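You operate a simulated robot arm through the tools that you are given. There is no shell and no other tool.

The job below is to be done with a simulated robot arm. You get a single attempt, and the scene is never put back.

TASK
Haul the weight up to the green mark and lock off descender 2.
Fine: unlock the handle first; lock it before you slide the pull grip back to its start; keep out from under the hanging weight.

It is judged by the outcome, as a careful person would: the job done as asked, and still so three seconds after it is handed in. It fails if anything else is knocked over, pushed out of place, dropped, spilled or broken.

THE ROBOT
A 7-joint arm with a two-finger parallel gripper, fixed in place. Base frame: the origin is at the foot of the arm, x ahead of it, y to its left, z up. Lengths are in cm, angles in degrees, forces in N, time in s.
Its first joint turns from -166.0 to 166.0 degrees. Payload 3.43 kg.
The tool frame sits at the grasp point between the pads (the TCP): z along the fingers, y along the line on which they close. The tips reach 3.4 cm beyond it. The gripper opens to 12.8 cm. The fingers are 2.4 cm wide and 1.2 cm thick; the gripper's body (4.8 by 13 cm) begins 9.6 cm behind the TCP.
Orientation is that of the tool frame in the base frame, as a unit quaternion [x, y, z, w]. With the fingers straight down and closing along the base's y, the tool's x points along the base's -x, its y along +y and its z along -z.

THE INTERFACE
- The arm moves only by the tool drive_tool. Its argument "plan" is a list of rows, each an object (a shift or turn left out is 0, a gripper value left out holds the last) with "delta_pos": the shift along the tool's x, y, z in cm, a list of three; "rotation": the turn, a rotation vector about the tool's x, y, z in degrees, a list of three; "grip": the finger opening in cm, from 0 to 12.8. In form: [{"delta_pos": [dx, dy, dz], "rotation": [wx, wy, wz], "grip": grip}, ...]. A call has 1 to 20 rows; each row shifts and turns the commanded pose from where the row before left it, along the tool's axes as they then stand. A row lasts 0.2 s, in which the tool goes at most 5 cm and 8.6 degrees; a call with a longer step from one row to the next is refused whole, and so is a gripper value outside its range. Where a pose cannot be reached the arm comes as near as it can. A force on the tool above 60 N (or 10 N above the force at the start of the call, whichever is more), or a blocked arm, ends the call early, and 0.2 s more pass. The fingers move at their own pace (about 15.3 cm/s each) and stop on an object; they squeeze with about 44 N. The grip force told is the motor's: it shows also when the fingers shut on nothing. Time passes only in rows, and 0.2 s behind the last, so rows that do not move let the fingers close. It gives the time, the measured TCP pose, the force on the tool (base axes), the opening and the grip force at its end, in the units of the frame above (readings bear some noise), with the torque about the TCP (base axes, N m) and any sound that the robot's microphone picked up, and new pictures: "show" is both (left out), scene, wrist or none.
- Cameras (640 x 400 px; columns grow to the right, rows downward): "scene" is fixed at [22.09, 50, 146.74]; the picture's right is [0.07, -1.00, 0.00], its down [-0.84, -0.06, -0.53] and it looks along [0.53, 0.04, -0.85] (base axes); focal length 370 px, centre (320, 200). "wrist" rides on the gripper at [7.6, -1.1, -16] in the tool frame; the picture's right is [0.15, 0.99, 0.00], its down [-0.88, 0.13, -0.46] and it looks along [-0.45, 0.07, 0.89] (tool axes); focal length 234 px, centre (320, 200). There is no depth. A picture from a camera that has moved, and an enlarged one, comes with that camera's place and axes in the base frame and with its lens.
- enlarge(camera, box): a new picture of the part [left, top, right, bottom] of that camera's present view, enlarged. No time passes.
- sign_off(): hands the job in; it is judged then, once.

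Places have to be worked out from the pictures, the camera data and where the tool is seen. Open the gripper and draw the arm clear of the work before you hand the job in, unless the task says otherwise.

The tools are called by a JSON object that holds its "fn" and its "kwargs". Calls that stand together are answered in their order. drive_tool: Moves the arm, as the interface text tells. Its arguments: {"type":"object","properties":{"plan":{"type":"array","items":{"type":"object","properties":{"delta_pos":{"type":"array","items":{"type":"number"}},"rotation":{"type":"array","items":{"type":"number"}},"grip":{"type":"number"}}}},"show":{"type":"string","enum":["both","scene","wrist","none"]}},"required":["plan"]} The other tools are called the same way: enlarge (camera, box) takes an enlarged picture of a part of a camera's view; sign_off () hands the job in.

At the start:

```text
t: 0.0
position: [55.2, 32.64, 104.98]
orientation: [0.0, 1.0, 0.0, -0.001]
force: [0.0, -0.4, 0.5]
ft_torque: [-0.01, -0.03, 0.0]
finger_gap: 12.82
grip_force: 0.0
```

scene: 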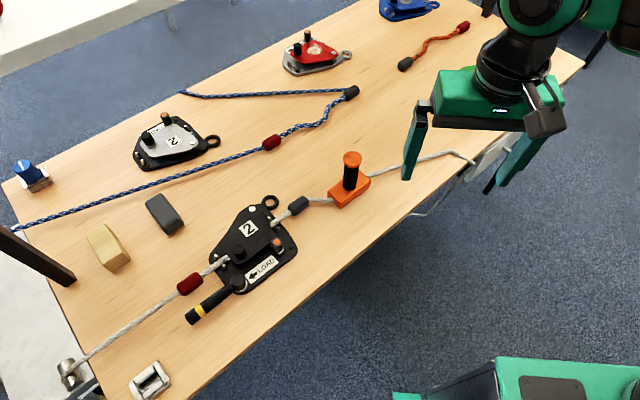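
wrist: 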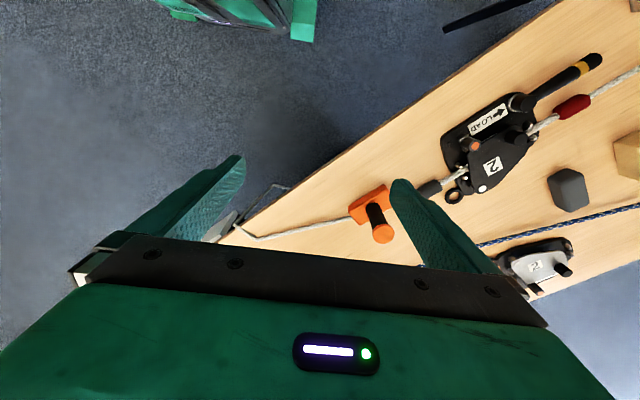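

I'll first look closely at descender 2 and its surroundings to understand the layout before moving anything.

{"fn": "enlarge", "kwargs": {"camera": "scene", "box": [160, 180, 320, 340]}}

{"fn": "enlarge", "kwargs": {"camera": "scene", "box": [0, 220, 220, 400]}}

{"fn": "enlarge", "kwargs": {"camera": "scene", "box": [280, 130, 520, 260]}}

{"fn": "enlarge", "kwargs": {"camera": "wrist", "box": [400, 20, 640, 220]}}

```text
2.50 times, centred on (240, 260) of scene
camera zoom: at [22.09, 50.0, 146.74], right [0.07, -1.0, 0.0], down [-0.84, -0.06, -0.53], along [0.53, 0.04, -0.85], focal length 924 px, centre (520, 50)
```

zoom: 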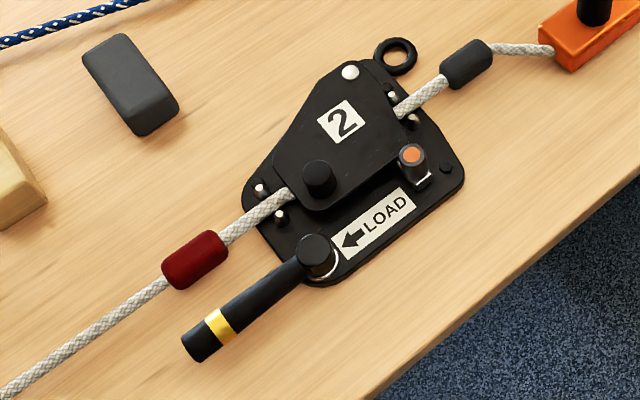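

```text
2.22 times, centred on (110, 310) of scene
camera zoom: at [22.09, 50.0, 146.74], right [0.07, -1.0, 0.0], down [-0.84, -0.06, -0.53], along [0.53, 0.04, -0.85], focal length 822 px, centre (787, -44)
```

zoom: 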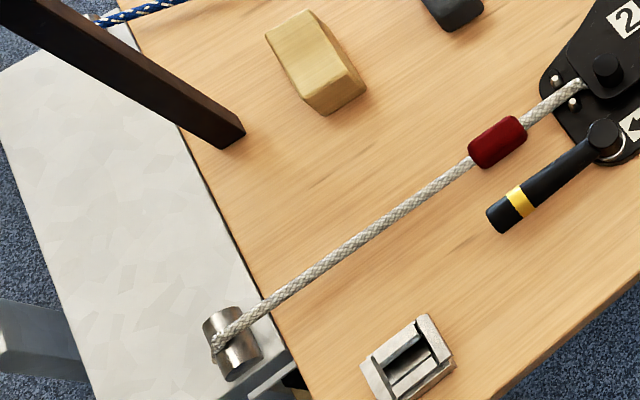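

```text
2.67 times, centred on (400, 195) of scene
camera zoom: at [22.09, 50.0, 146.74], right [0.07, -1.0, 0.0], down [-0.84, -0.06, -0.53], along [0.53, 0.04, -0.85], focal length 986 px, centre (107, 213)
```

zoom: 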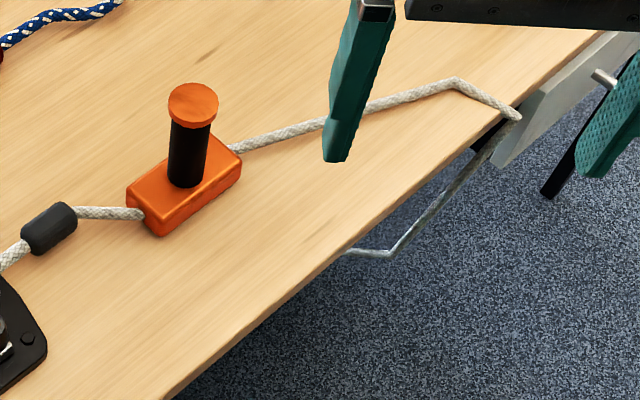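

```text
2.00 times, centred on (520, 120) of wrist
camera zoom: at [47.61, 31.5, 121.01], right [-0.15, 0.99, 0.0], down [0.88, 0.13, 0.45], along [0.45, 0.07, -0.89], focal length 468 px, centre (-80, 360)
```

zoom: 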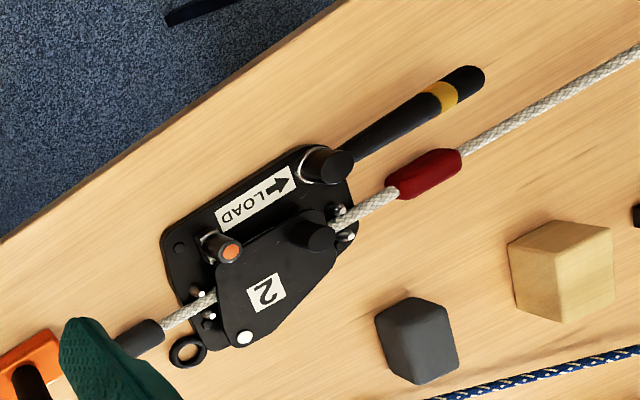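

I'll zoom in further on the handle pivot, the orange-tipped pin, the other descenders and the far edges for the weight and green mark.

{"fn": "enlarge", "kwargs": {"camera": "scene", "box": [205, 235, 305, 300]}}

{"fn": "enlarge", "kwargs": {"camera": "scene", "box": [120, 100, 240, 180]}}

{"fn": "enlarge", "kwargs": {"camera": "scene", "box": [0, 330, 120, 400]}}

{"fn": "enlarge", "kwargs": {"camera": "scene", "box": [0, 140, 120, 300]}}

{"fn": "enlarge", "kwargs": {"camera": "scene", "box": [260, 0, 480, 110]}}

{"fn": "enlarge", "kwargs": {"camera": "scene", "box": [400, 130, 560, 230]}}

```text
6.15 times, centred on (255, 268) of scene
camera zoom: at [22.09, 50.0, 146.74], right [0.07, -1.0, 0.0], down [-0.84, -0.06, -0.53], along [0.53, 0.04, -0.85], focal length 2275 px, centre (720, -215)
```

zoom: 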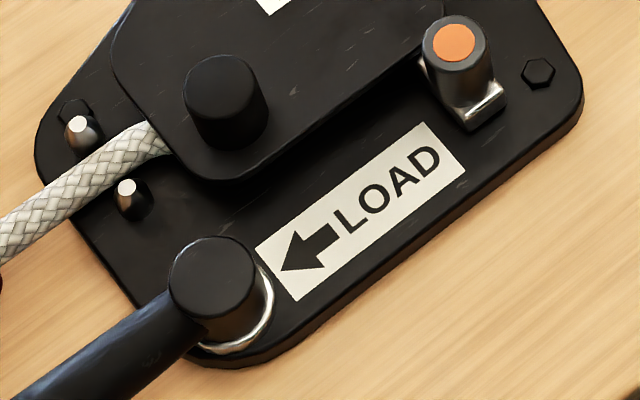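

```text
5.00 times, centred on (180, 140) of scene
camera zoom: at [22.09, 50.0, 146.74], right [0.07, -1.0, 0.0], down [-0.84, -0.06, -0.53], along [0.53, 0.04, -0.85], focal length 1848 px, centre (1020, 500)
```

zoom: 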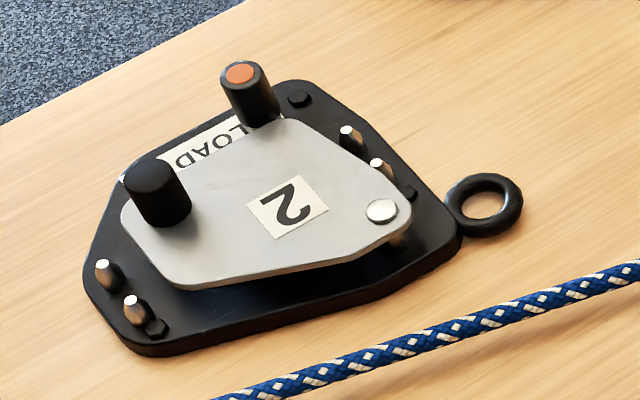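

```text
5.33 times, centred on (60, 365) of scene
camera zoom: at [22.09, 50.0, 146.74], right [0.07, -1.0, 0.0], down [-0.84, -0.06, -0.53], along [0.53, 0.04, -0.85], focal length 1972 px, centre (1707, -680)
```

zoom: 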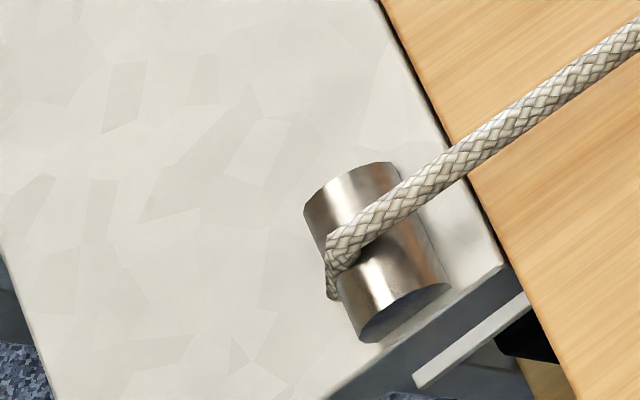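

```text
2.50 times, centred on (60, 220) of scene
camera zoom: at [22.09, 50.0, 146.74], right [0.07, -1.0, 0.0], down [-0.84, -0.06, -0.53], along [0.53, 0.04, -0.85], focal length 924 px, centre (970, 150)
```

zoom: 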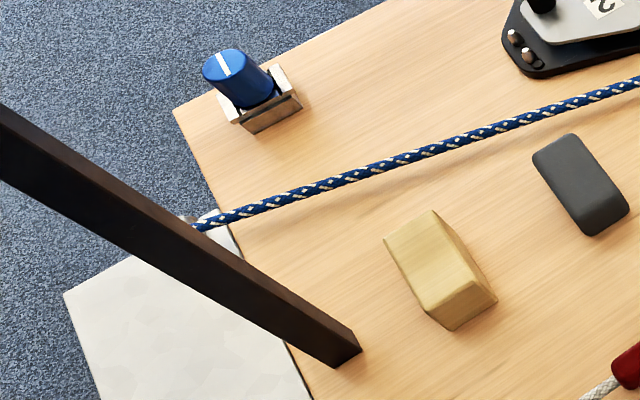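

```text
2.91 times, centred on (370, 55) of scene
camera zoom: at [22.09, 50.0, 146.74], right [0.07, -1.0, 0.0], down [-0.84, -0.06, -0.53], along [0.53, 0.04, -0.85], focal length 1075 px, centre (174, 622)
```

zoom: 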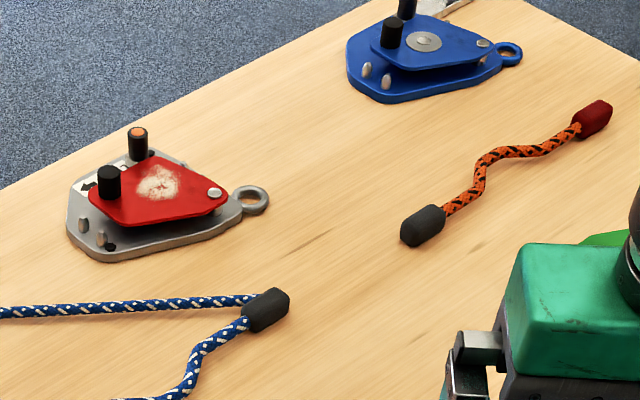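

```text
4.00 times, centred on (480, 180) of scene
camera zoom: at [22.09, 50.0, 146.74], right [0.07, -1.0, 0.0], down [-0.84, -0.06, -0.53], along [0.53, 0.04, -0.85], focal length 1479 px, centre (-320, 280)
```

zoom: 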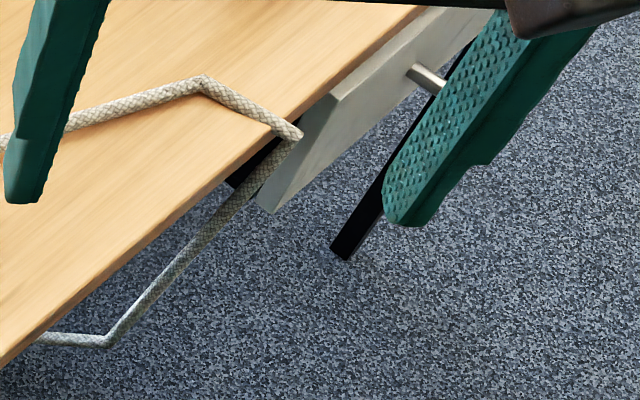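

The pivot of descender 2's handle triangulates to about (45.5, 67.4, 78), and the pull grip to about (70.5, 46.7) with its top near z 86. The weight and the green mark are not visible yet, so I'll move the wrist camera, staying high, to look over the table's load end.

{"fn": "drive_tool", "kwargs": {"plan": [{"delta_pos": [2, 2.5, -1]}, {"delta_pos": [2, 2.5, -1]}, {"delta_pos": [2, 2.5, -1]}, {"delta_pos": [2, 2.5, -1]}, {"delta_pos": [2, 2.5, -1]}, {"delta_pos": [2, 2.5, -1]}, {"delta_pos": [2, 2.5, -1]}, {"delta_pos": [2, 2.5, -1]}, {"delta_pos": [2, 2.5, 0]}, {"delta_pos": [2, 2.5, 0]}, {"rotation": [0, 0, -8]}, {"rotation": [0, 0, -8]}, {"rotation": [0, 0, -8]}, {"rotation": [0, 0, -8]}, {"rotation": [0, 0, -8]}, {"rotation": [0, 0, -8]}, {"rotation": [0, 0, -8]}, {"rotation": [0, 0, -8]}, {"rotation": [0, 0, -8]}, {"rotation": [0, 0, -8]}]}}

```text
t: 4.2
position: [33.88, 57.67, 113.39]
orientation: [-0.644, 0.765, -0.004, 0.005]
force: [0.6, -0.9, -0.1]
ft_torque: [0.0, 0.01, -0.05]
finger_gap: 12.82
grip_force: 0.0
camera wrist: at [33.37, 49.93, 129.46], right [-1.0, 0.02, -0.01], down [0.02, 0.89, 0.46], along [0.02, 0.46, -0.89], focal length 234 px, centre (320, 200)
```

scene: 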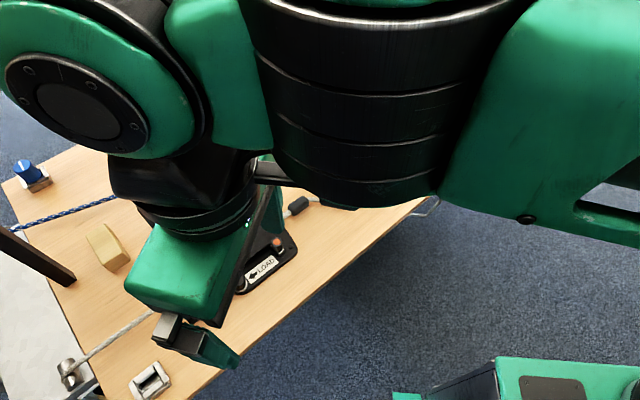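
wrist: 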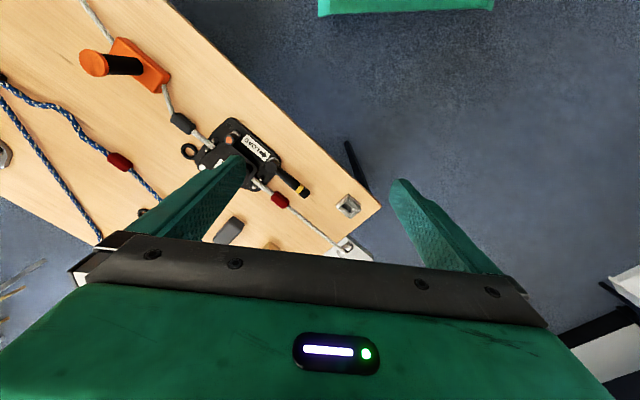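

The lower half of the wrist view is blocked by the gripper, so the useful view is toward tool +x. I'll spin the hand so tool +x faces the load end.

{"fn": "drive_tool", "kwargs": {"plan": [{"rotation": [0, 0, 8.5]}, {"rotation": [0, 0, 8.5]}, {"rotation": [0, 0, 8.5]}, {"rotation": [0, 0, 8.5]}, {"rotation": [0, 0, 8.5]}, {"rotation": [0, 0, 8.5]}, {"rotation": [0, 0, 8.5]}, {"rotation": [0, 0, 8.5]}, {"rotation": [0, 0, 8.5]}, {"rotation": [0, 0, 8.5]}, {"rotation": [0, 0, 8.5]}, {"rotation": [0, 0, 8.5]}, {"rotation": [0, 0, 8.5]}, {"rotation": [0, 0, 8.5]}, {"rotation": [0, 0, 8.5]}, {"rotation": [0, 0, 8.5]}]}}

```text
t: 7.6
position: [34.45, 57.46, 113.44]
orientation: [0.474, 0.88, 0.004, 0.005]
force: [0.3, 0.3, -0.3]
ft_torque: [-0.02, 0.0, 0.03]
finger_gap: 12.8
grip_force: 0.1
camera wrist: at [29.15, 63.12, 129.46], right [0.75, 0.67, 0.01], down [0.59, -0.67, 0.46], along [0.31, -0.34, -0.89], focal length 234 px, centre (320, 200)
```

scene: 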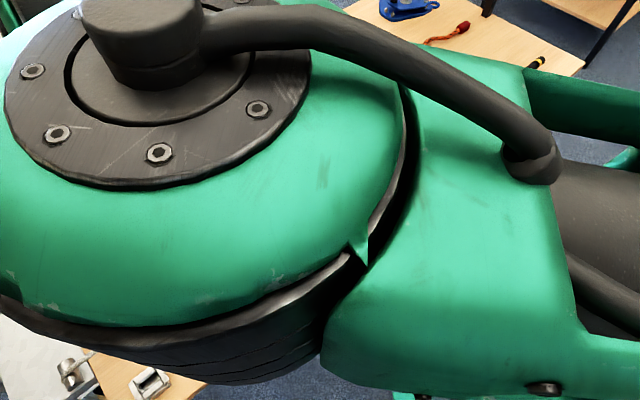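
wrist: 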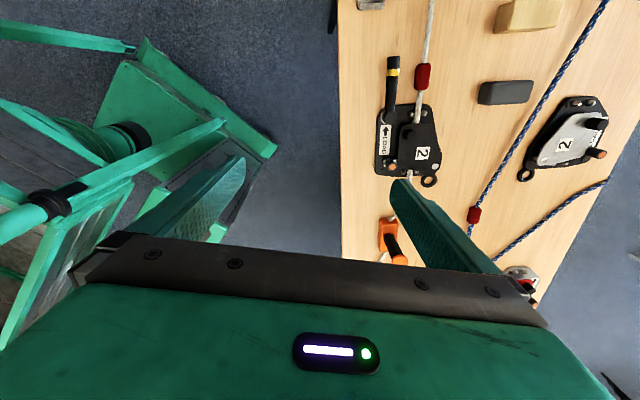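

This orientation gives a clean view of the board. I'll tilt the tool toward the load end to see past the table's edge.

{"fn": "drive_tool", "kwargs": {"plan": [{"rotation": [0, 8.5, 0]}, {"rotation": [0, 8.5, 0]}, {"rotation": [0, 8.5, 0]}, {"rotation": [0, 8.5, 0]}, {"rotation": [0, 8.5, 0]}]}}

```text
t: 8.8
position: [33.55, 57.75, 113.47]
orientation: [0.436, 0.824, 0.173, -0.317]
force: [-2.3, 0.5, 0.1]
ft_torque: [-0.06, -0.18, -0.09]
finger_gap: 12.79
grip_force: 0.1
camera wrist: at [35.38, 52.64, 130.45], right [0.76, 0.64, 0.11], down [0.65, -0.72, -0.25], along [-0.08, 0.26, -0.96], focal length 234 px, centre (320, 200)
```

scene: 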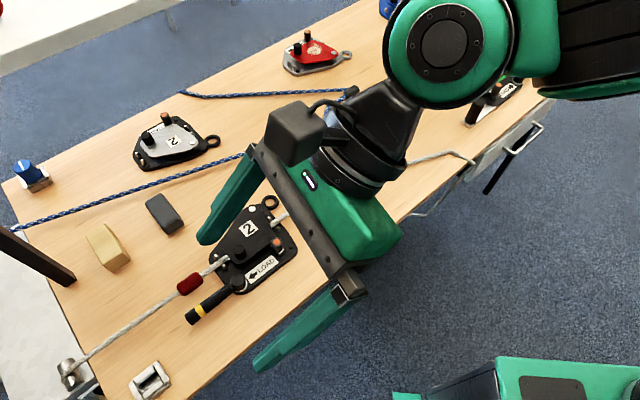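
wrist: 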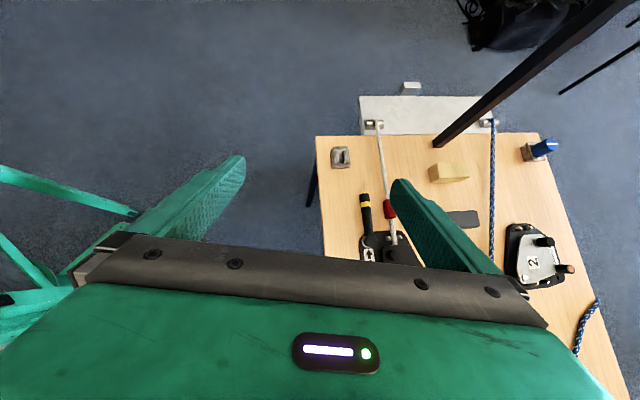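

I can see the pulleys on the white end beam, and a pale object beyond it. I'll enlarge that region.

{"fn": "enlarge", "kwargs": {"camera": "wrist", "box": [340, 60, 520, 170]}}

{"fn": "enlarge", "kwargs": {"camera": "wrist", "box": [310, 130, 430, 270]}}

{"fn": "enlarge", "kwargs": {"camera": "scene", "box": [420, 70, 580, 220]}}

{"fn": "enlarge", "kwargs": {"camera": "wrist", "box": [440, 0, 640, 130]}}

```text
3.56 times, centred on (430, 115) of wrist
camera zoom: at [35.38, 52.64, 130.45], right [0.76, 0.64, 0.11], down [0.65, -0.72, -0.25], along [-0.08, 0.26, -0.96], focal length 833 px, centre (-71, 502)
```

zoom: 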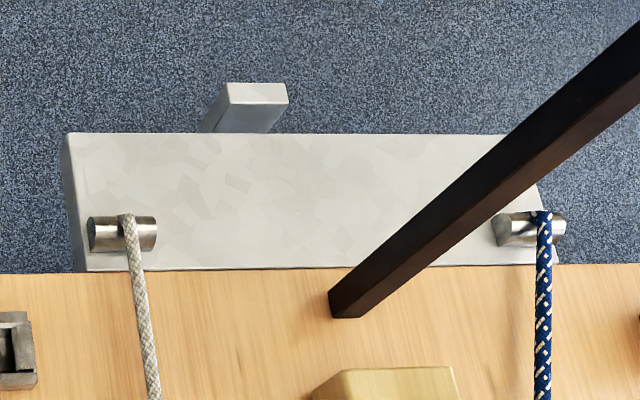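

```text
2.86 times, centred on (370, 200) of wrist
camera zoom: at [35.38, 52.64, 130.45], right [0.76, 0.64, 0.11], down [0.65, -0.72, -0.25], along [-0.08, 0.26, -0.96], focal length 669 px, centre (177, 200)
```

zoom: 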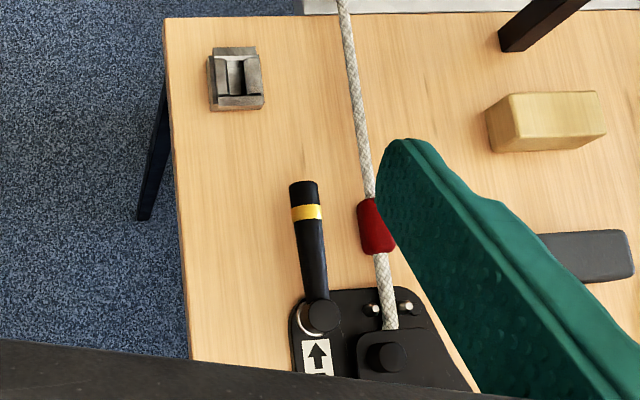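

```text
2.67 times, centred on (500, 145) of scene
camera zoom: at [22.09, 50.0, 146.74], right [0.07, -1.0, 0.0], down [-0.84, -0.06, -0.53], along [0.53, 0.04, -0.85], focal length 986 px, centre (-160, 347)
```

zoom: 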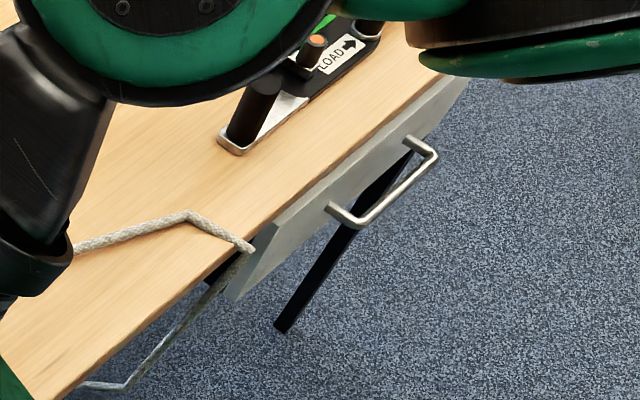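

```text
3.08 times, centred on (540, 65) of wrist
camera zoom: at [35.38, 52.64, 130.45], right [0.76, 0.64, 0.11], down [0.65, -0.72, -0.25], along [-0.08, 0.26, -0.96], focal length 720 px, centre (-357, 615)
```

zoom: 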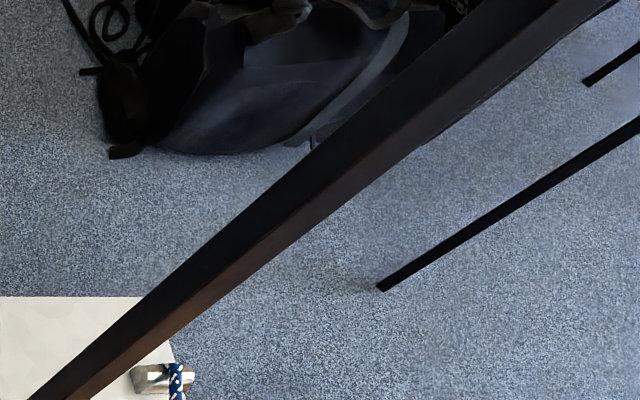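

The end beam is roughly at table height and the weight must hang below, out of view. I'll turn the hand to point outward horizontally so the camera can look at the load end from the robot's side, clear of the table and the weight.

{"fn": "drive_tool", "kwargs": {"plan": [{"rotation": [-5.31, 0, 5.78]}, {"rotation": [-5.31, 0, 5.78]}, {"rotation": [-5.31, 0, 5.78]}, {"rotation": [-5.31, 0, 5.78]}, {"rotation": [-5.31, 0, 5.78]}, {"rotation": [-5.31, 0, 5.78]}, {"rotation": [-5.31, 0, 5.78]}, {"rotation": [-5.31, 0, 5.78]}, {"rotation": [-5.31, 0, 5.78]}, {"rotation": [-5.31, 0, 5.78]}]}}

```text
t: 11.0
position: [35.79, 57.49, 115.97]
orientation: [0.831, 0.421, 0.328, -0.16]
force: [0.1, 0.3, 0.1]
ft_torque: [-0.03, 0.01, 0.0]
finger_gap: 12.8
grip_force: 0.0
out of reach, approached as far as the arm can: row 9, 10
camera wrist: at [31.62, 53.88, 132.95], right [0.86, -0.5, 0.11], down [-0.46, -0.85, -0.26], along [0.23, 0.17, -0.96], focal length 234 px, centre (320, 200)
```

scene: 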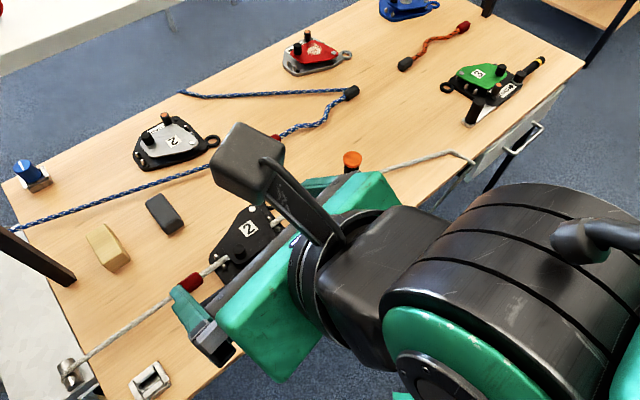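
wrist: 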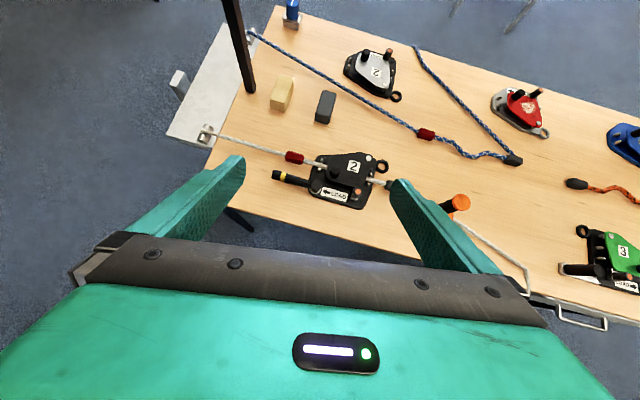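

Now the whole board is in view, including a green descender 3 with a handle at the far corner. I'll enlarge that and the load end for comparison.

{"fn": "enlarge", "kwargs": {"camera": "scene", "box": [430, 50, 560, 130]}}

{"fn": "enlarge", "kwargs": {"camera": "wrist", "box": [150, 40, 300, 150]}}

{"fn": "enlarge", "kwargs": {"camera": "wrist", "box": [240, 130, 400, 230]}}

{"fn": "enlarge", "kwargs": {"camera": "wrist", "box": [420, 170, 640, 340]}}

```text
4.92 times, centred on (495, 90) of scene
camera zoom: at [22.09, 50.0, 146.74], right [0.07, -1.0, 0.0], down [-0.84, -0.06, -0.53], along [0.53, 0.04, -0.85], focal length 1820 px, centre (-542, 742)
```

zoom: 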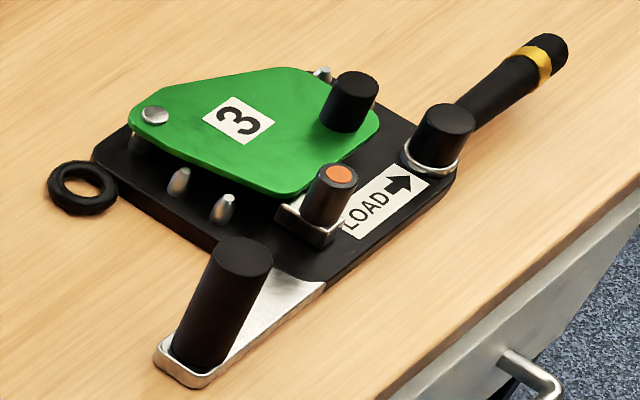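

```text
3.64 times, centred on (225, 95) of wrist
camera zoom: at [31.62, 53.88, 132.95], right [0.86, -0.5, 0.11], down [-0.46, -0.85, -0.26], along [0.23, 0.17, -0.96], focal length 852 px, centre (666, 582)
```

zoom: 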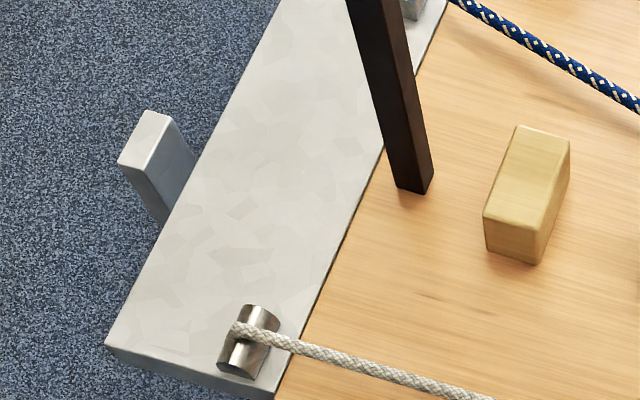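

```text
4.00 times, centred on (320, 180) of wrist
camera zoom: at [31.62, 53.88, 132.95], right [0.86, -0.5, 0.11], down [-0.46, -0.85, -0.26], along [0.23, 0.17, -0.96], focal length 937 px, centre (320, 280)
```

zoom: 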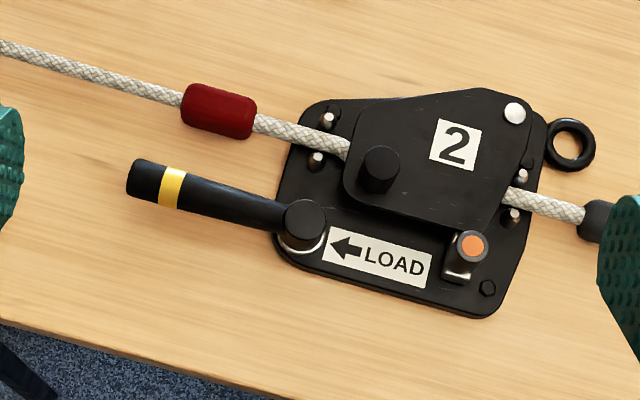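

```text
2.35 times, centred on (530, 255) of wrist
camera zoom: at [31.62, 53.88, 132.95], right [0.86, -0.5, 0.11], down [-0.46, -0.85, -0.26], along [0.23, 0.17, -0.96], focal length 551 px, centre (-174, 71)
```

zoom: 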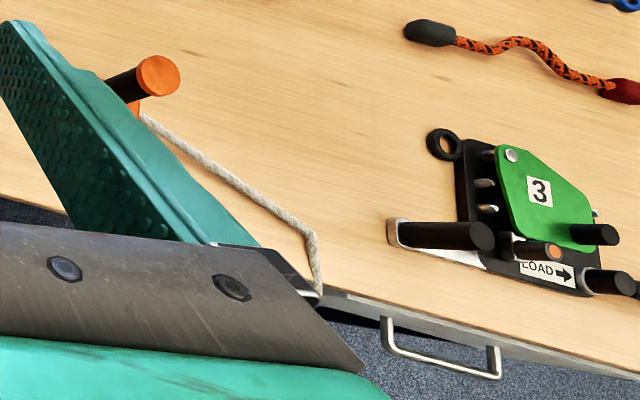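

Both 2 and 3 have the same handle layout (handle pointing along the LOAD arrow). I'll slide the hand toward the load end on the robot's side (over the floor, not under the weight) to see the hanging weight and mark.

{"fn": "drive_tool", "kwargs": {"plan": [{"delta_pos": [0, -4.3, 0]}, {"delta_pos": [0, -4.3, 0]}, {"delta_pos": [0, -4.3, 0]}, {"delta_pos": [0, -4.3, 0]}, {"delta_pos": [0, -4.3, 0]}, {"delta_pos": [0, -4.3, 0]}, {"delta_pos": [0, -4.3, 0]}]}}

```text
t: 12.8
position: [27.03, 76.58, 115.6]
orientation: [0.868, 0.341, 0.334, -0.134]
force: [2.9, 0.3, -1.2]
ft_torque: [0.1, 0.18, 0.13]
finger_gap: 12.79
grip_force: 0.1
stopped in row 7: the arm was blocked; the commanded pose is now the measured one
camera wrist: at [22.58, 73.84, 132.59], right [0.75, -0.65, 0.09], down [-0.61, -0.75, -0.26], along [0.23, 0.14, -0.96], focal length 234 px, centre (320, 200)
```

scene: 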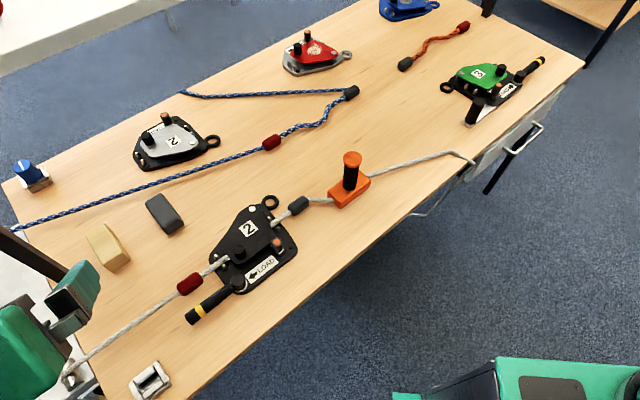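
wrist: 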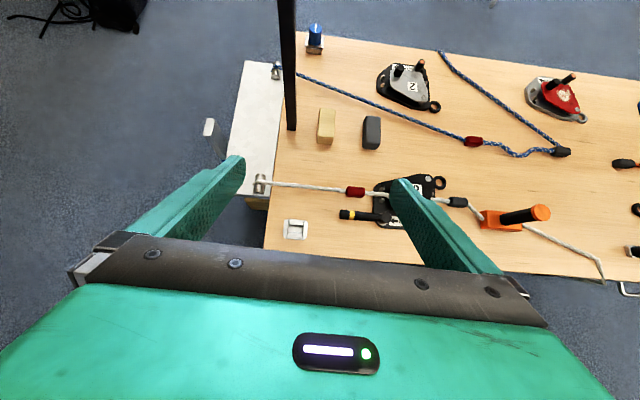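

The arm stopped at a kinematic limit (force is only ~3 N, so nothing was hit). The picture shows something below the end of the beam, so I'll enlarge there.

{"fn": "enlarge", "kwargs": {"camera": "wrist", "box": [190, 150, 310, 260]}}

{"fn": "enlarge", "kwargs": {"camera": "wrist", "box": [180, 40, 320, 150]}}

```text
3.64 times, centred on (250, 205) of wrist
camera zoom: at [22.58, 73.84, 132.59], right [0.75, -0.65, 0.09], down [-0.61, -0.75, -0.26], along [0.23, 0.14, -0.96], focal length 852 px, centre (574, 182)
```

zoom: 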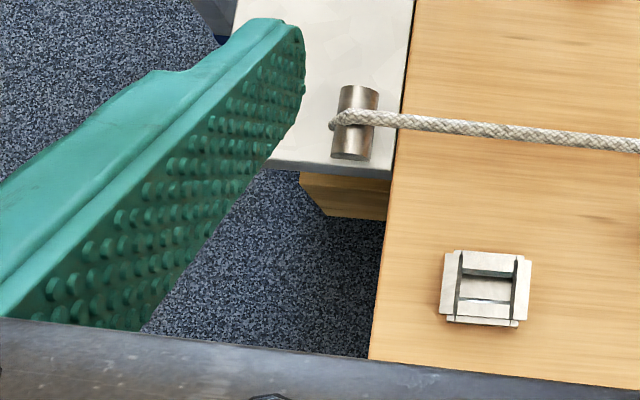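

```text
3.64 times, centred on (250, 95) of wrist
camera zoom: at [22.58, 73.84, 132.59], right [0.75, -0.65, 0.09], down [-0.61, -0.75, -0.26], along [0.23, 0.14, -0.96], focal length 852 px, centre (574, 582)
```

zoom: 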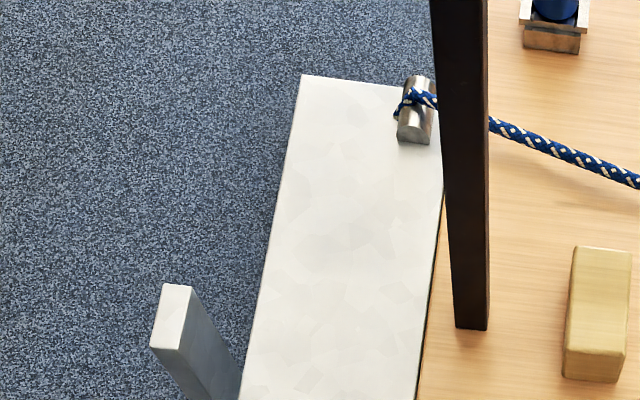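

The weight must be under that beam; only its tan side is partly visible. I'll undo the tilt and spin back to the arm's natural orientation (camera on the robot side), then tilt to look under the beam from there.

{"fn": "drive_tool", "kwargs": {"plan": [{"rotation": [0, -8.5, 0]}, {"rotation": [0, -8.5, 0]}, {"rotation": [0, -8.5, 0]}, {"rotation": [0, -8.5, 0]}, {"rotation": [0, -8.5, 0]}, {"rotation": [0, 0, -8.5]}, {"rotation": [0, 0, -8.5]}, {"rotation": [0, 0, -8.5]}, {"rotation": [0, 0, -8.5]}, {"rotation": [0, 0, -8.5]}, {"rotation": [0, 0, -8.5]}, {"rotation": [0, 0, -8.5]}, {"rotation": [0, 0, -8.5]}, {"rotation": [0, 0, -8.5]}, {"rotation": [0, 0, -8.5]}, {"rotation": [0, 0, -8.5]}, {"rotation": [0, 0, -8.5]}, {"rotation": [0, 0, -8.5]}, {"rotation": [0, 0, -8.5]}, {"rotation": [0, 0, -8.5]}], "show": "wrist"}}

```text
t: 17.2
position: [19.18, 69.1, 106.39]
orientation: [0.098, 0.992, 0.053, 0.058]
force: [-0.2, 0.5, -0.7]
ft_torque: [0.01, -0.06, 0.01]
finger_gap: 12.79
grip_force: 0.1
out of reach, approached as far as the arm can: row 1, 2, 3, 4, 5
stopped in row 20: the arm was blocked; the commanded pose is now the measured one
camera wrist: at [9.55, 67.84, 121.4], right [0.04, 0.99, 0.1], down [0.82, -0.09, 0.56], along [0.56, 0.06, -0.82], focal length 234 px, centre (320, 200)
```

wrist: 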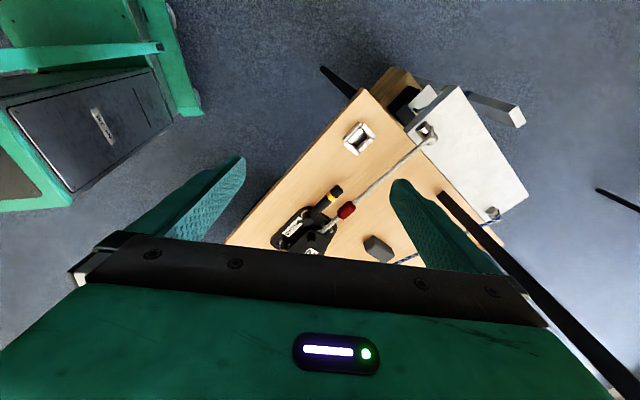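

Now I can see beneath the beam's near end. Enlarging that area.

{"fn": "enlarge", "kwargs": {"camera": "wrist", "box": [340, 50, 540, 180]}}

{"fn": "enlarge", "kwargs": {"camera": "wrist", "box": [365, 55, 445, 125]}}

```text
3.08 times, centred on (440, 115) of wrist
camera zoom: at [9.55, 67.84, 121.4], right [0.04, 0.99, 0.1], down [0.82, -0.09, 0.56], along [0.56, 0.06, -0.82], focal length 720 px, centre (-49, 462)
```

zoom: 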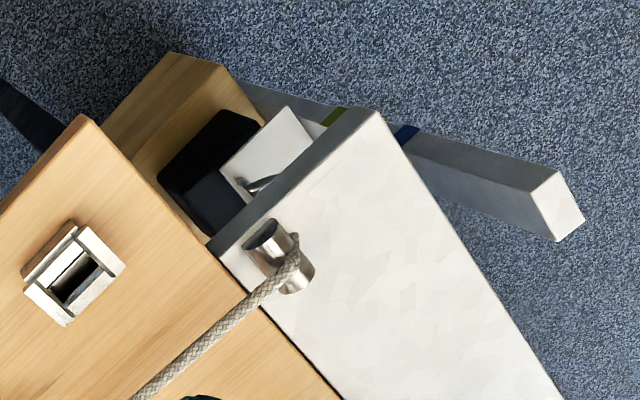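

```text
5.71 times, centred on (405, 90) of wrist
camera zoom: at [9.55, 67.84, 121.4], right [0.04, 0.99, 0.1], down [0.82, -0.09, 0.56], along [0.56, 0.06, -0.82], focal length 1338 px, centre (-166, 829)
```

zoom: 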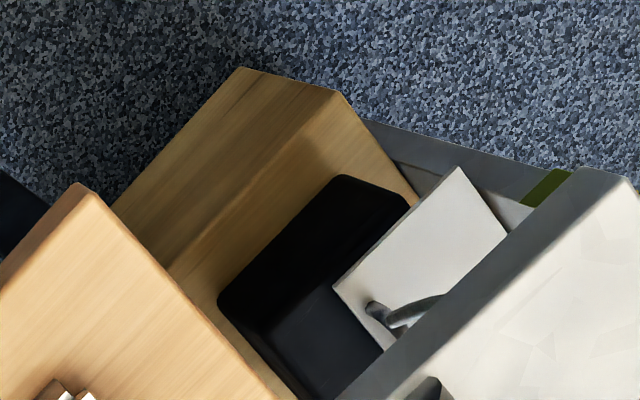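

The grey upright behind the beam has a green band and a blue band, and a black weight with a pale plate hangs beneath the beam near a wooden shelf. I'll continue yawing to a better side-viewing orientation.

{"fn": "drive_tool", "kwargs": {"plan": [{"rotation": [-0.73, 0.82, -6.9]}, {"rotation": [-0.73, 0.82, -6.9]}, {"rotation": [-0.73, 0.82, -6.9]}, {"rotation": [-0.73, 0.82, -6.9]}, {"rotation": [-0.73, 0.82, -6.9]}, {"rotation": [-0.73, 0.82, -6.9]}, {"rotation": [-0.73, 0.82, -6.9]}, {"rotation": [-0.73, 0.82, -6.9]}], "show": "wrist"}}

```text
t: 19.0
position: [16.78, 68.91, 105.61]
orientation: [-0.395, 0.916, 0.07, 0.025]
force: [0.1, 0.2, -0.8]
ft_torque: [0.0, 0.03, 0.02]
finger_gap: 12.79
grip_force: 0.0
camera wrist: at [12.49, 60.27, 120.6], right [-0.82, 0.57, 0.09], down [0.52, 0.65, 0.55], along [0.25, 0.5, -0.83], focal length 234 px, centre (320, 200)
```

wrist: 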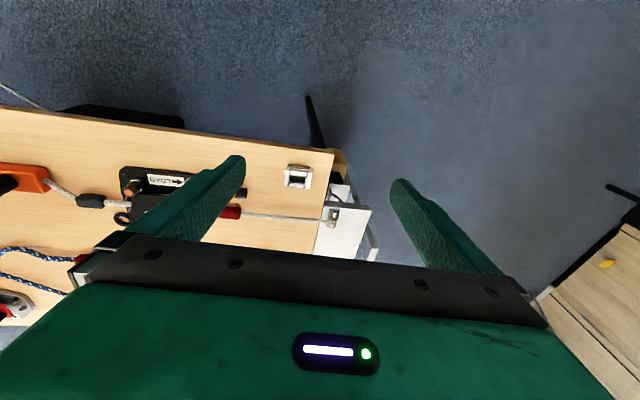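

Orientation is good now. I'll shift toward the load end, lower on the robot's side (over the floor, short of the table edge), and tilt the hand up to look under the beam.

{"fn": "drive_tool", "kwargs": {"plan": [{"delta_pos": [0, 2.2, 3.0]}, {"delta_pos": [0, 2.2, 3.0]}, {"delta_pos": [0, 2.2, 3.0]}, {"delta_pos": [0, 2.2, 3.0]}, {"delta_pos": [0, 2.2, 3.0]}, {"rotation": [0, -8.5, 0]}, {"rotation": [0, -8.5, 0]}, {"rotation": [0, -8.5, 0]}, {"rotation": [0, -8.5, 0]}, {"rotation": [0, -8.5, 0]}, {"rotation": [0, -8.5, 0]}]}}

```text
t: 21.2
position: [27.59, 80.82, 91.58]
orientation: [-0.251, 0.887, 0.158, 0.355]
force: [0.2, -0.1, 0.2]
ft_torque: [0.02, 0.07, 0.02]
finger_gap: 12.79
grip_force: 0.0
stopped in row 10: the arm was blocked; the commanded pose is now the measured one
camera wrist: at [14.63, 70.05, 97.33], right [-0.64, 0.77, 0.0], down [0.22, 0.19, 0.96], along [0.73, 0.61, -0.29], focal length 234 px, centre (320, 200)
```

scene: 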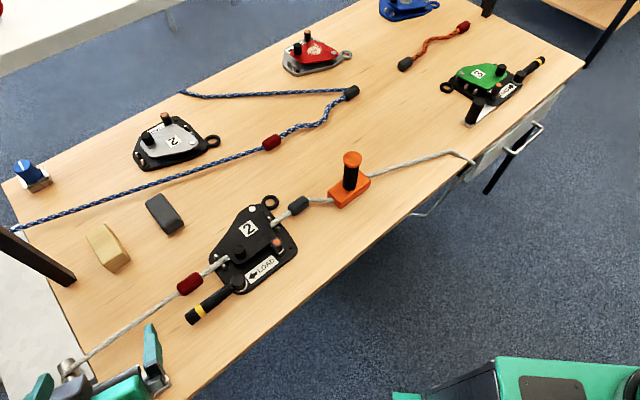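
wrist: 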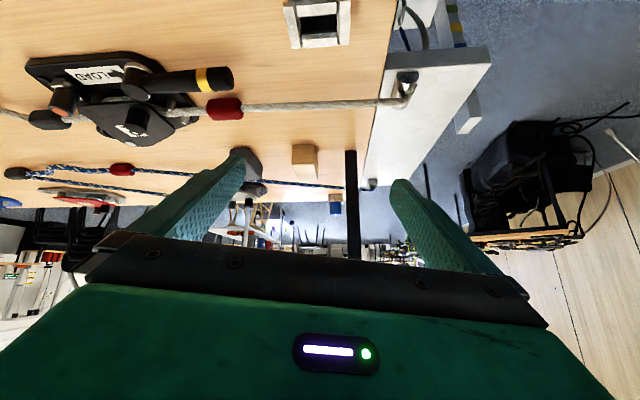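

The hand tilted nicely though it drifted forward; it's still well above the table. The view (upside-down) shows the weight and the banded upright at the top edge; enlarging.

{"fn": "enlarge", "kwargs": {"camera": "wrist", "box": [370, 0, 530, 100]}}

{"fn": "enlarge", "kwargs": {"camera": "wrist", "box": [380, 0, 480, 40]}}

{"fn": "enlarge", "kwargs": {"camera": "wrist", "box": [10, 30, 260, 150]}}

{"fn": "enlarge", "kwargs": {"camera": "scene", "box": [0, 320, 200, 400]}}

```text
4.00 times, centred on (450, 50) of wrist
camera zoom: at [14.63, 70.05, 97.33], right [-0.64, 0.77, 0.0], down [0.22, 0.19, 0.96], along [0.73, 0.61, -0.29], focal length 937 px, centre (-200, 800)
```

zoom: 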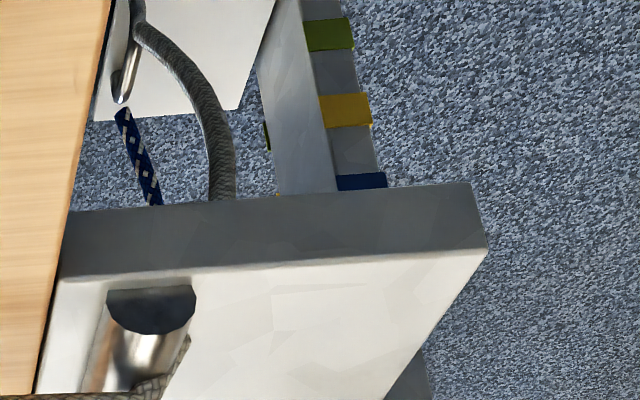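

```text
6.40 times, centred on (430, 20) of wrist
camera zoom: at [14.63, 70.05, 97.33], right [-0.64, 0.77, 0.0], down [0.22, 0.19, 0.96], along [0.73, 0.61, -0.29], focal length 1499 px, centre (-384, 1352)
```

zoom: 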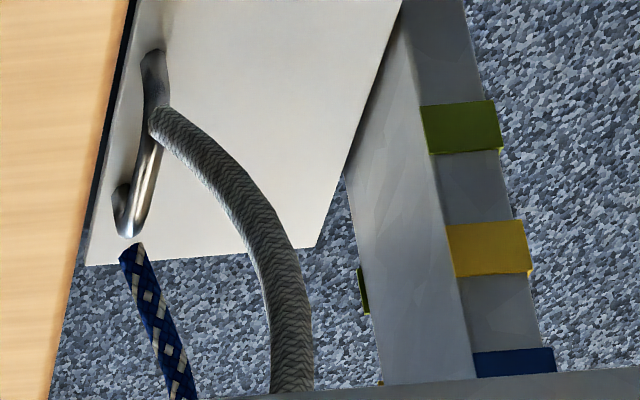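

```text
2.56 times, centred on (135, 90) of wrist
camera zoom: at [14.63, 70.05, 97.33], right [-0.64, 0.77, 0.0], down [0.22, 0.19, 0.96], along [0.73, 0.61, -0.29], focal length 600 px, centre (794, 482)
```

zoom: 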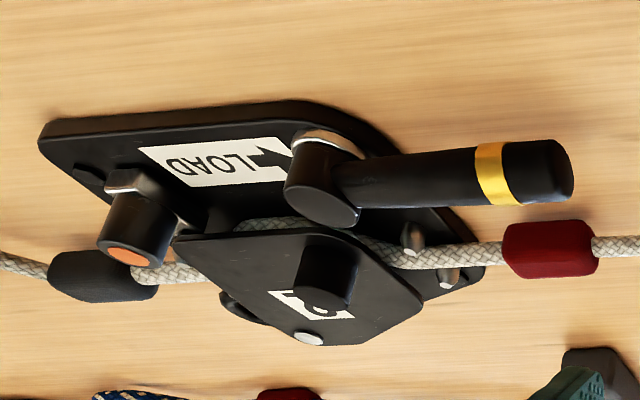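

```text
3.20 times, centred on (100, 360) of scene
camera zoom: at [22.09, 50.0, 146.74], right [0.07, -1.0, 0.0], down [-0.84, -0.06, -0.53], along [0.53, 0.04, -0.85], focal length 1183 px, centre (1024, -312)
```

zoom: 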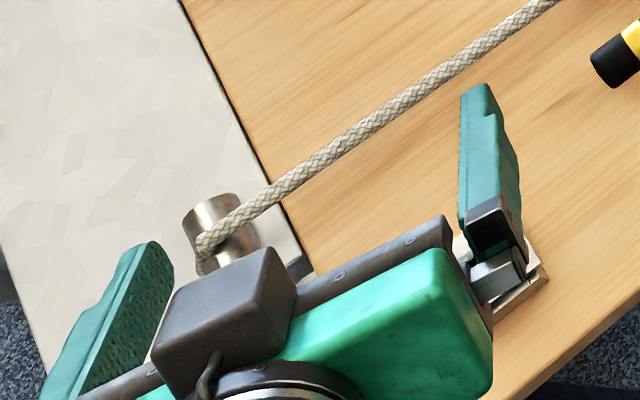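

The white-plated weight hangs by a hook on a visibly slack rope, and the upright has bands: green lowest, then yellow, then blue. I'll shift the camera back and toward the load end to see the weight and bands together.

{"fn": "drive_tool", "kwargs": {"plan": [{"delta_pos": [2.2, 2.0, -0.8]}, {"delta_pos": [2.2, 2.0, -0.8]}, {"delta_pos": [2.2, 2.0, -0.8]}, {"delta_pos": [2.2, 2.0, -0.8]}, {"delta_pos": [2.2, 2.0, -0.8]}]}}

```text
t: 22.3
position: [28.67, 83.3, 90.31]
orientation: [-0.17, 0.902, 0.137, 0.373]
force: [0.2, -0.3, -0.2]
ft_torque: [0.0, 0.02, -0.01]
finger_gap: 12.8
grip_force: 0.1
stopped in row 5: the arm was blocked; the commanded pose is now the measured one
camera wrist: at [14.12, 74.58, 95.77], right [-0.5, 0.86, 0.02], down [0.25, 0.13, 0.96], along [0.83, 0.49, -0.28], focal length 234 px, centre (320, 200)
```

scene: 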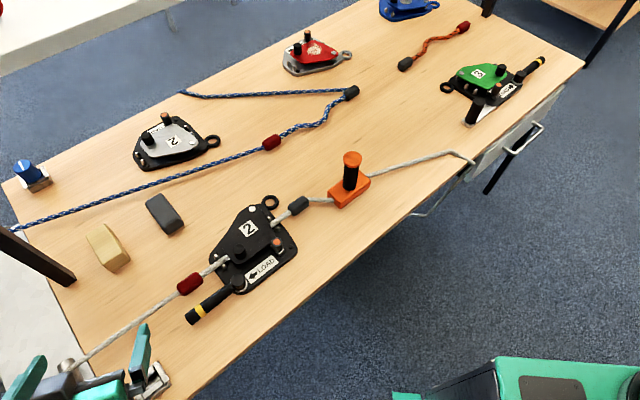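
wrist: 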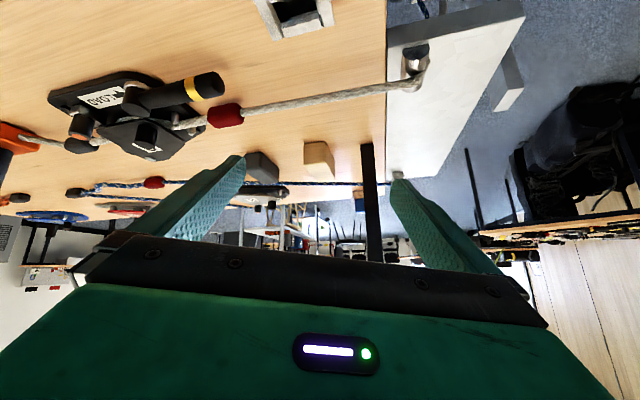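

The arm can't fold any closer with this much tilt. I'll reduce the tilt so the position becomes reachable, then go around to the load end.

{"fn": "drive_tool", "kwargs": {"plan": [{"rotation": [0, 8.4, 0]}, {"rotation": [0, 8.4, 0]}, {"rotation": [0, 8.4, 0]}, {"rotation": [-3.5, 0, -6]}, {"rotation": [-3.5, 0, -6]}], "show": "wrist"}}

```text
t: 23.5
position: [25.49, 83.37, 90.02]
orientation: [-0.319, 0.923, 0.135, 0.165]
force: [0.5, -0.6, -0.6]
ft_torque: [-0.04, -0.01, 0.0]
finger_gap: 12.81
grip_force: 0.1
camera wrist: at [17.02, 72.61, 101.52], right [-0.74, 0.67, 0.08], down [0.47, 0.42, 0.78], along [0.49, 0.61, -0.62], focal length 234 px, centre (320, 200)
```

wrist: 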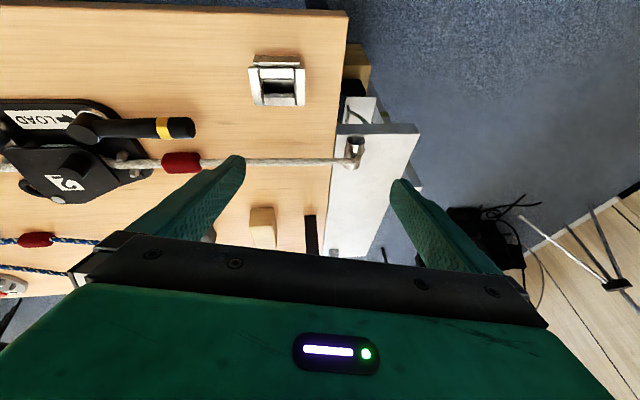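

Now I'll shift the hand further toward and past the table's load corner, staying robot-side of the beam and above its level.

{"fn": "drive_tool", "kwargs": {"plan": [{"delta_pos": [2.1, 3.3, -0.4]}, {"delta_pos": [2.1, 3.3, -0.4]}, {"delta_pos": [2.1, 3.3, -0.4]}, {"delta_pos": [2.1, 3.3, -0.4]}], "show": "wrist"}}

```text
t: 24.5
position: [11.59, 85.2, 89.61]
orientation: [-0.317, 0.924, 0.137, 0.165]
force: [1.1, -0.4, 0.3]
ft_torque: [0.05, 0.03, 0.0]
finger_gap: 12.79
grip_force: 0.0
out of reach, approached as far as the arm can: row 3, 4
camera wrist: at [3.18, 74.51, 101.12], right [-0.73, 0.67, 0.09], down [0.47, 0.41, 0.78], along [0.49, 0.61, -0.62], focal length 234 px, centre (320, 200)
```

wrist: 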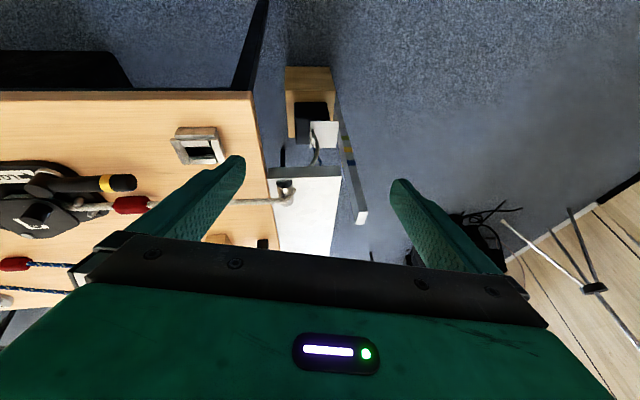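

Now the weight, its shelf and the banded upright are in view. Enlarging to read the bands and the weight.

{"fn": "enlarge", "kwargs": {"camera": "wrist", "box": [250, 55, 410, 235]}}

{"fn": "enlarge", "kwargs": {"camera": "wrist", "box": [270, 95, 370, 180]}}

```text
2.22 times, centred on (330, 145) of wrist
camera zoom: at [3.18, 74.51, 101.12], right [-0.73, 0.67, 0.09], down [0.47, 0.41, 0.78], along [0.49, 0.61, -0.62], focal length 520 px, centre (298, 322)
```

zoom: 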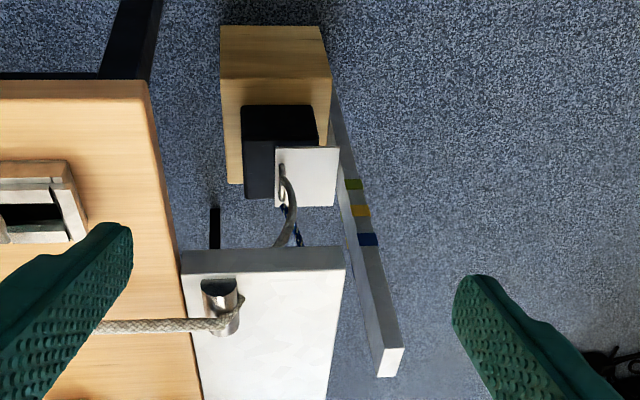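

```text
4.71 times, centred on (320, 138) of wrist
camera zoom: at [3.18, 74.51, 101.12], right [-0.73, 0.67, 0.09], down [0.47, 0.41, 0.78], along [0.49, 0.61, -0.62], focal length 1102 px, centre (320, 494)
```

zoom: 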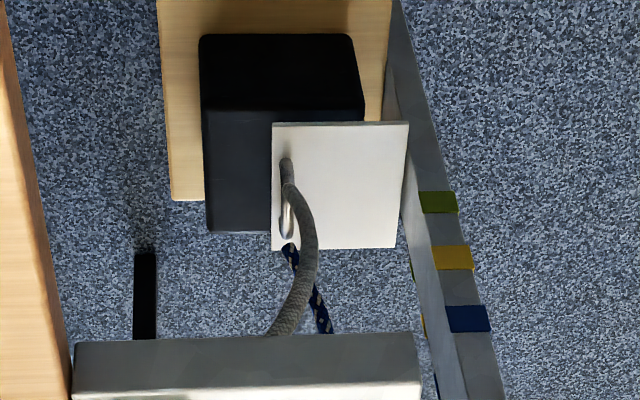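

From several views: the weight sits on a wood block, its pale pointer plate (z≈31) is about 5–5.5 cm below the centre of the green band (z≈36.7), with yellow and blue each ~6 cm higher. Its rope is slack. Now I'll lift away and go above descender 2 for a close look at the handle.

{"fn": "drive_tool", "kwargs": {"plan": [{"delta_pos": [-1.57, 0.6, -3.63]}, {"delta_pos": [-1.57, 0.6, -3.63]}, {"delta_pos": [-1.57, 0.6, -3.63]}, {"delta_pos": [-1.68, -4.06, 0.07]}, {"delta_pos": [-1.68, -4.06, 0.07]}, {"delta_pos": [-1.68, -4.06, 0.07]}, {"delta_pos": [-1.68, -4.06, 0.07]}, {"delta_pos": [-1.68, -4.06, 0.07]}, {"delta_pos": [-1.68, -4.06, 0.07]}, {"delta_pos": [-1.68, -4.06, 0.07]}, {"delta_pos": [-1.68, -4.06, 0.07]}, {"delta_pos": [-1.68, -4.06, 0.07]}, {"rotation": [2.93, 7.7, 0]}, {"rotation": [2.93, 7.7, 0]}, {"rotation": [2.93, 7.7, 0]}, {"rotation": [0, 0, 8.5]}, {"rotation": [0, 0, 8.5]}, {"rotation": [0, 0, 8.5]}, {"rotation": [0, 0, 8.5]}, {"rotation": [0, 0, 8.5]}], "show": "wrist"}}

```text
t: 28.7
position: [46.26, 63.58, 100.8]
orientation: [0.04, 0.999, -0.002, 0.003]
force: [1.3, 0.0, -0.3]
ft_torque: [-0.04, -0.03, 0.03]
finger_gap: 12.82
grip_force: 0.1
out of reach, approached as far as the arm can: row 1, 2, 3
camera wrist: at [38.58, 63.06, 116.77], right [-0.07, 1.0, 0.0], down [0.89, 0.06, 0.46], along [0.46, 0.03, -0.89], focal length 234 px, centre (320, 200)
```

wrist: 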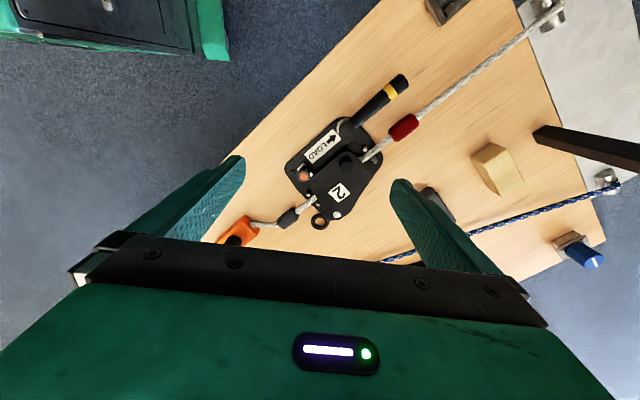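

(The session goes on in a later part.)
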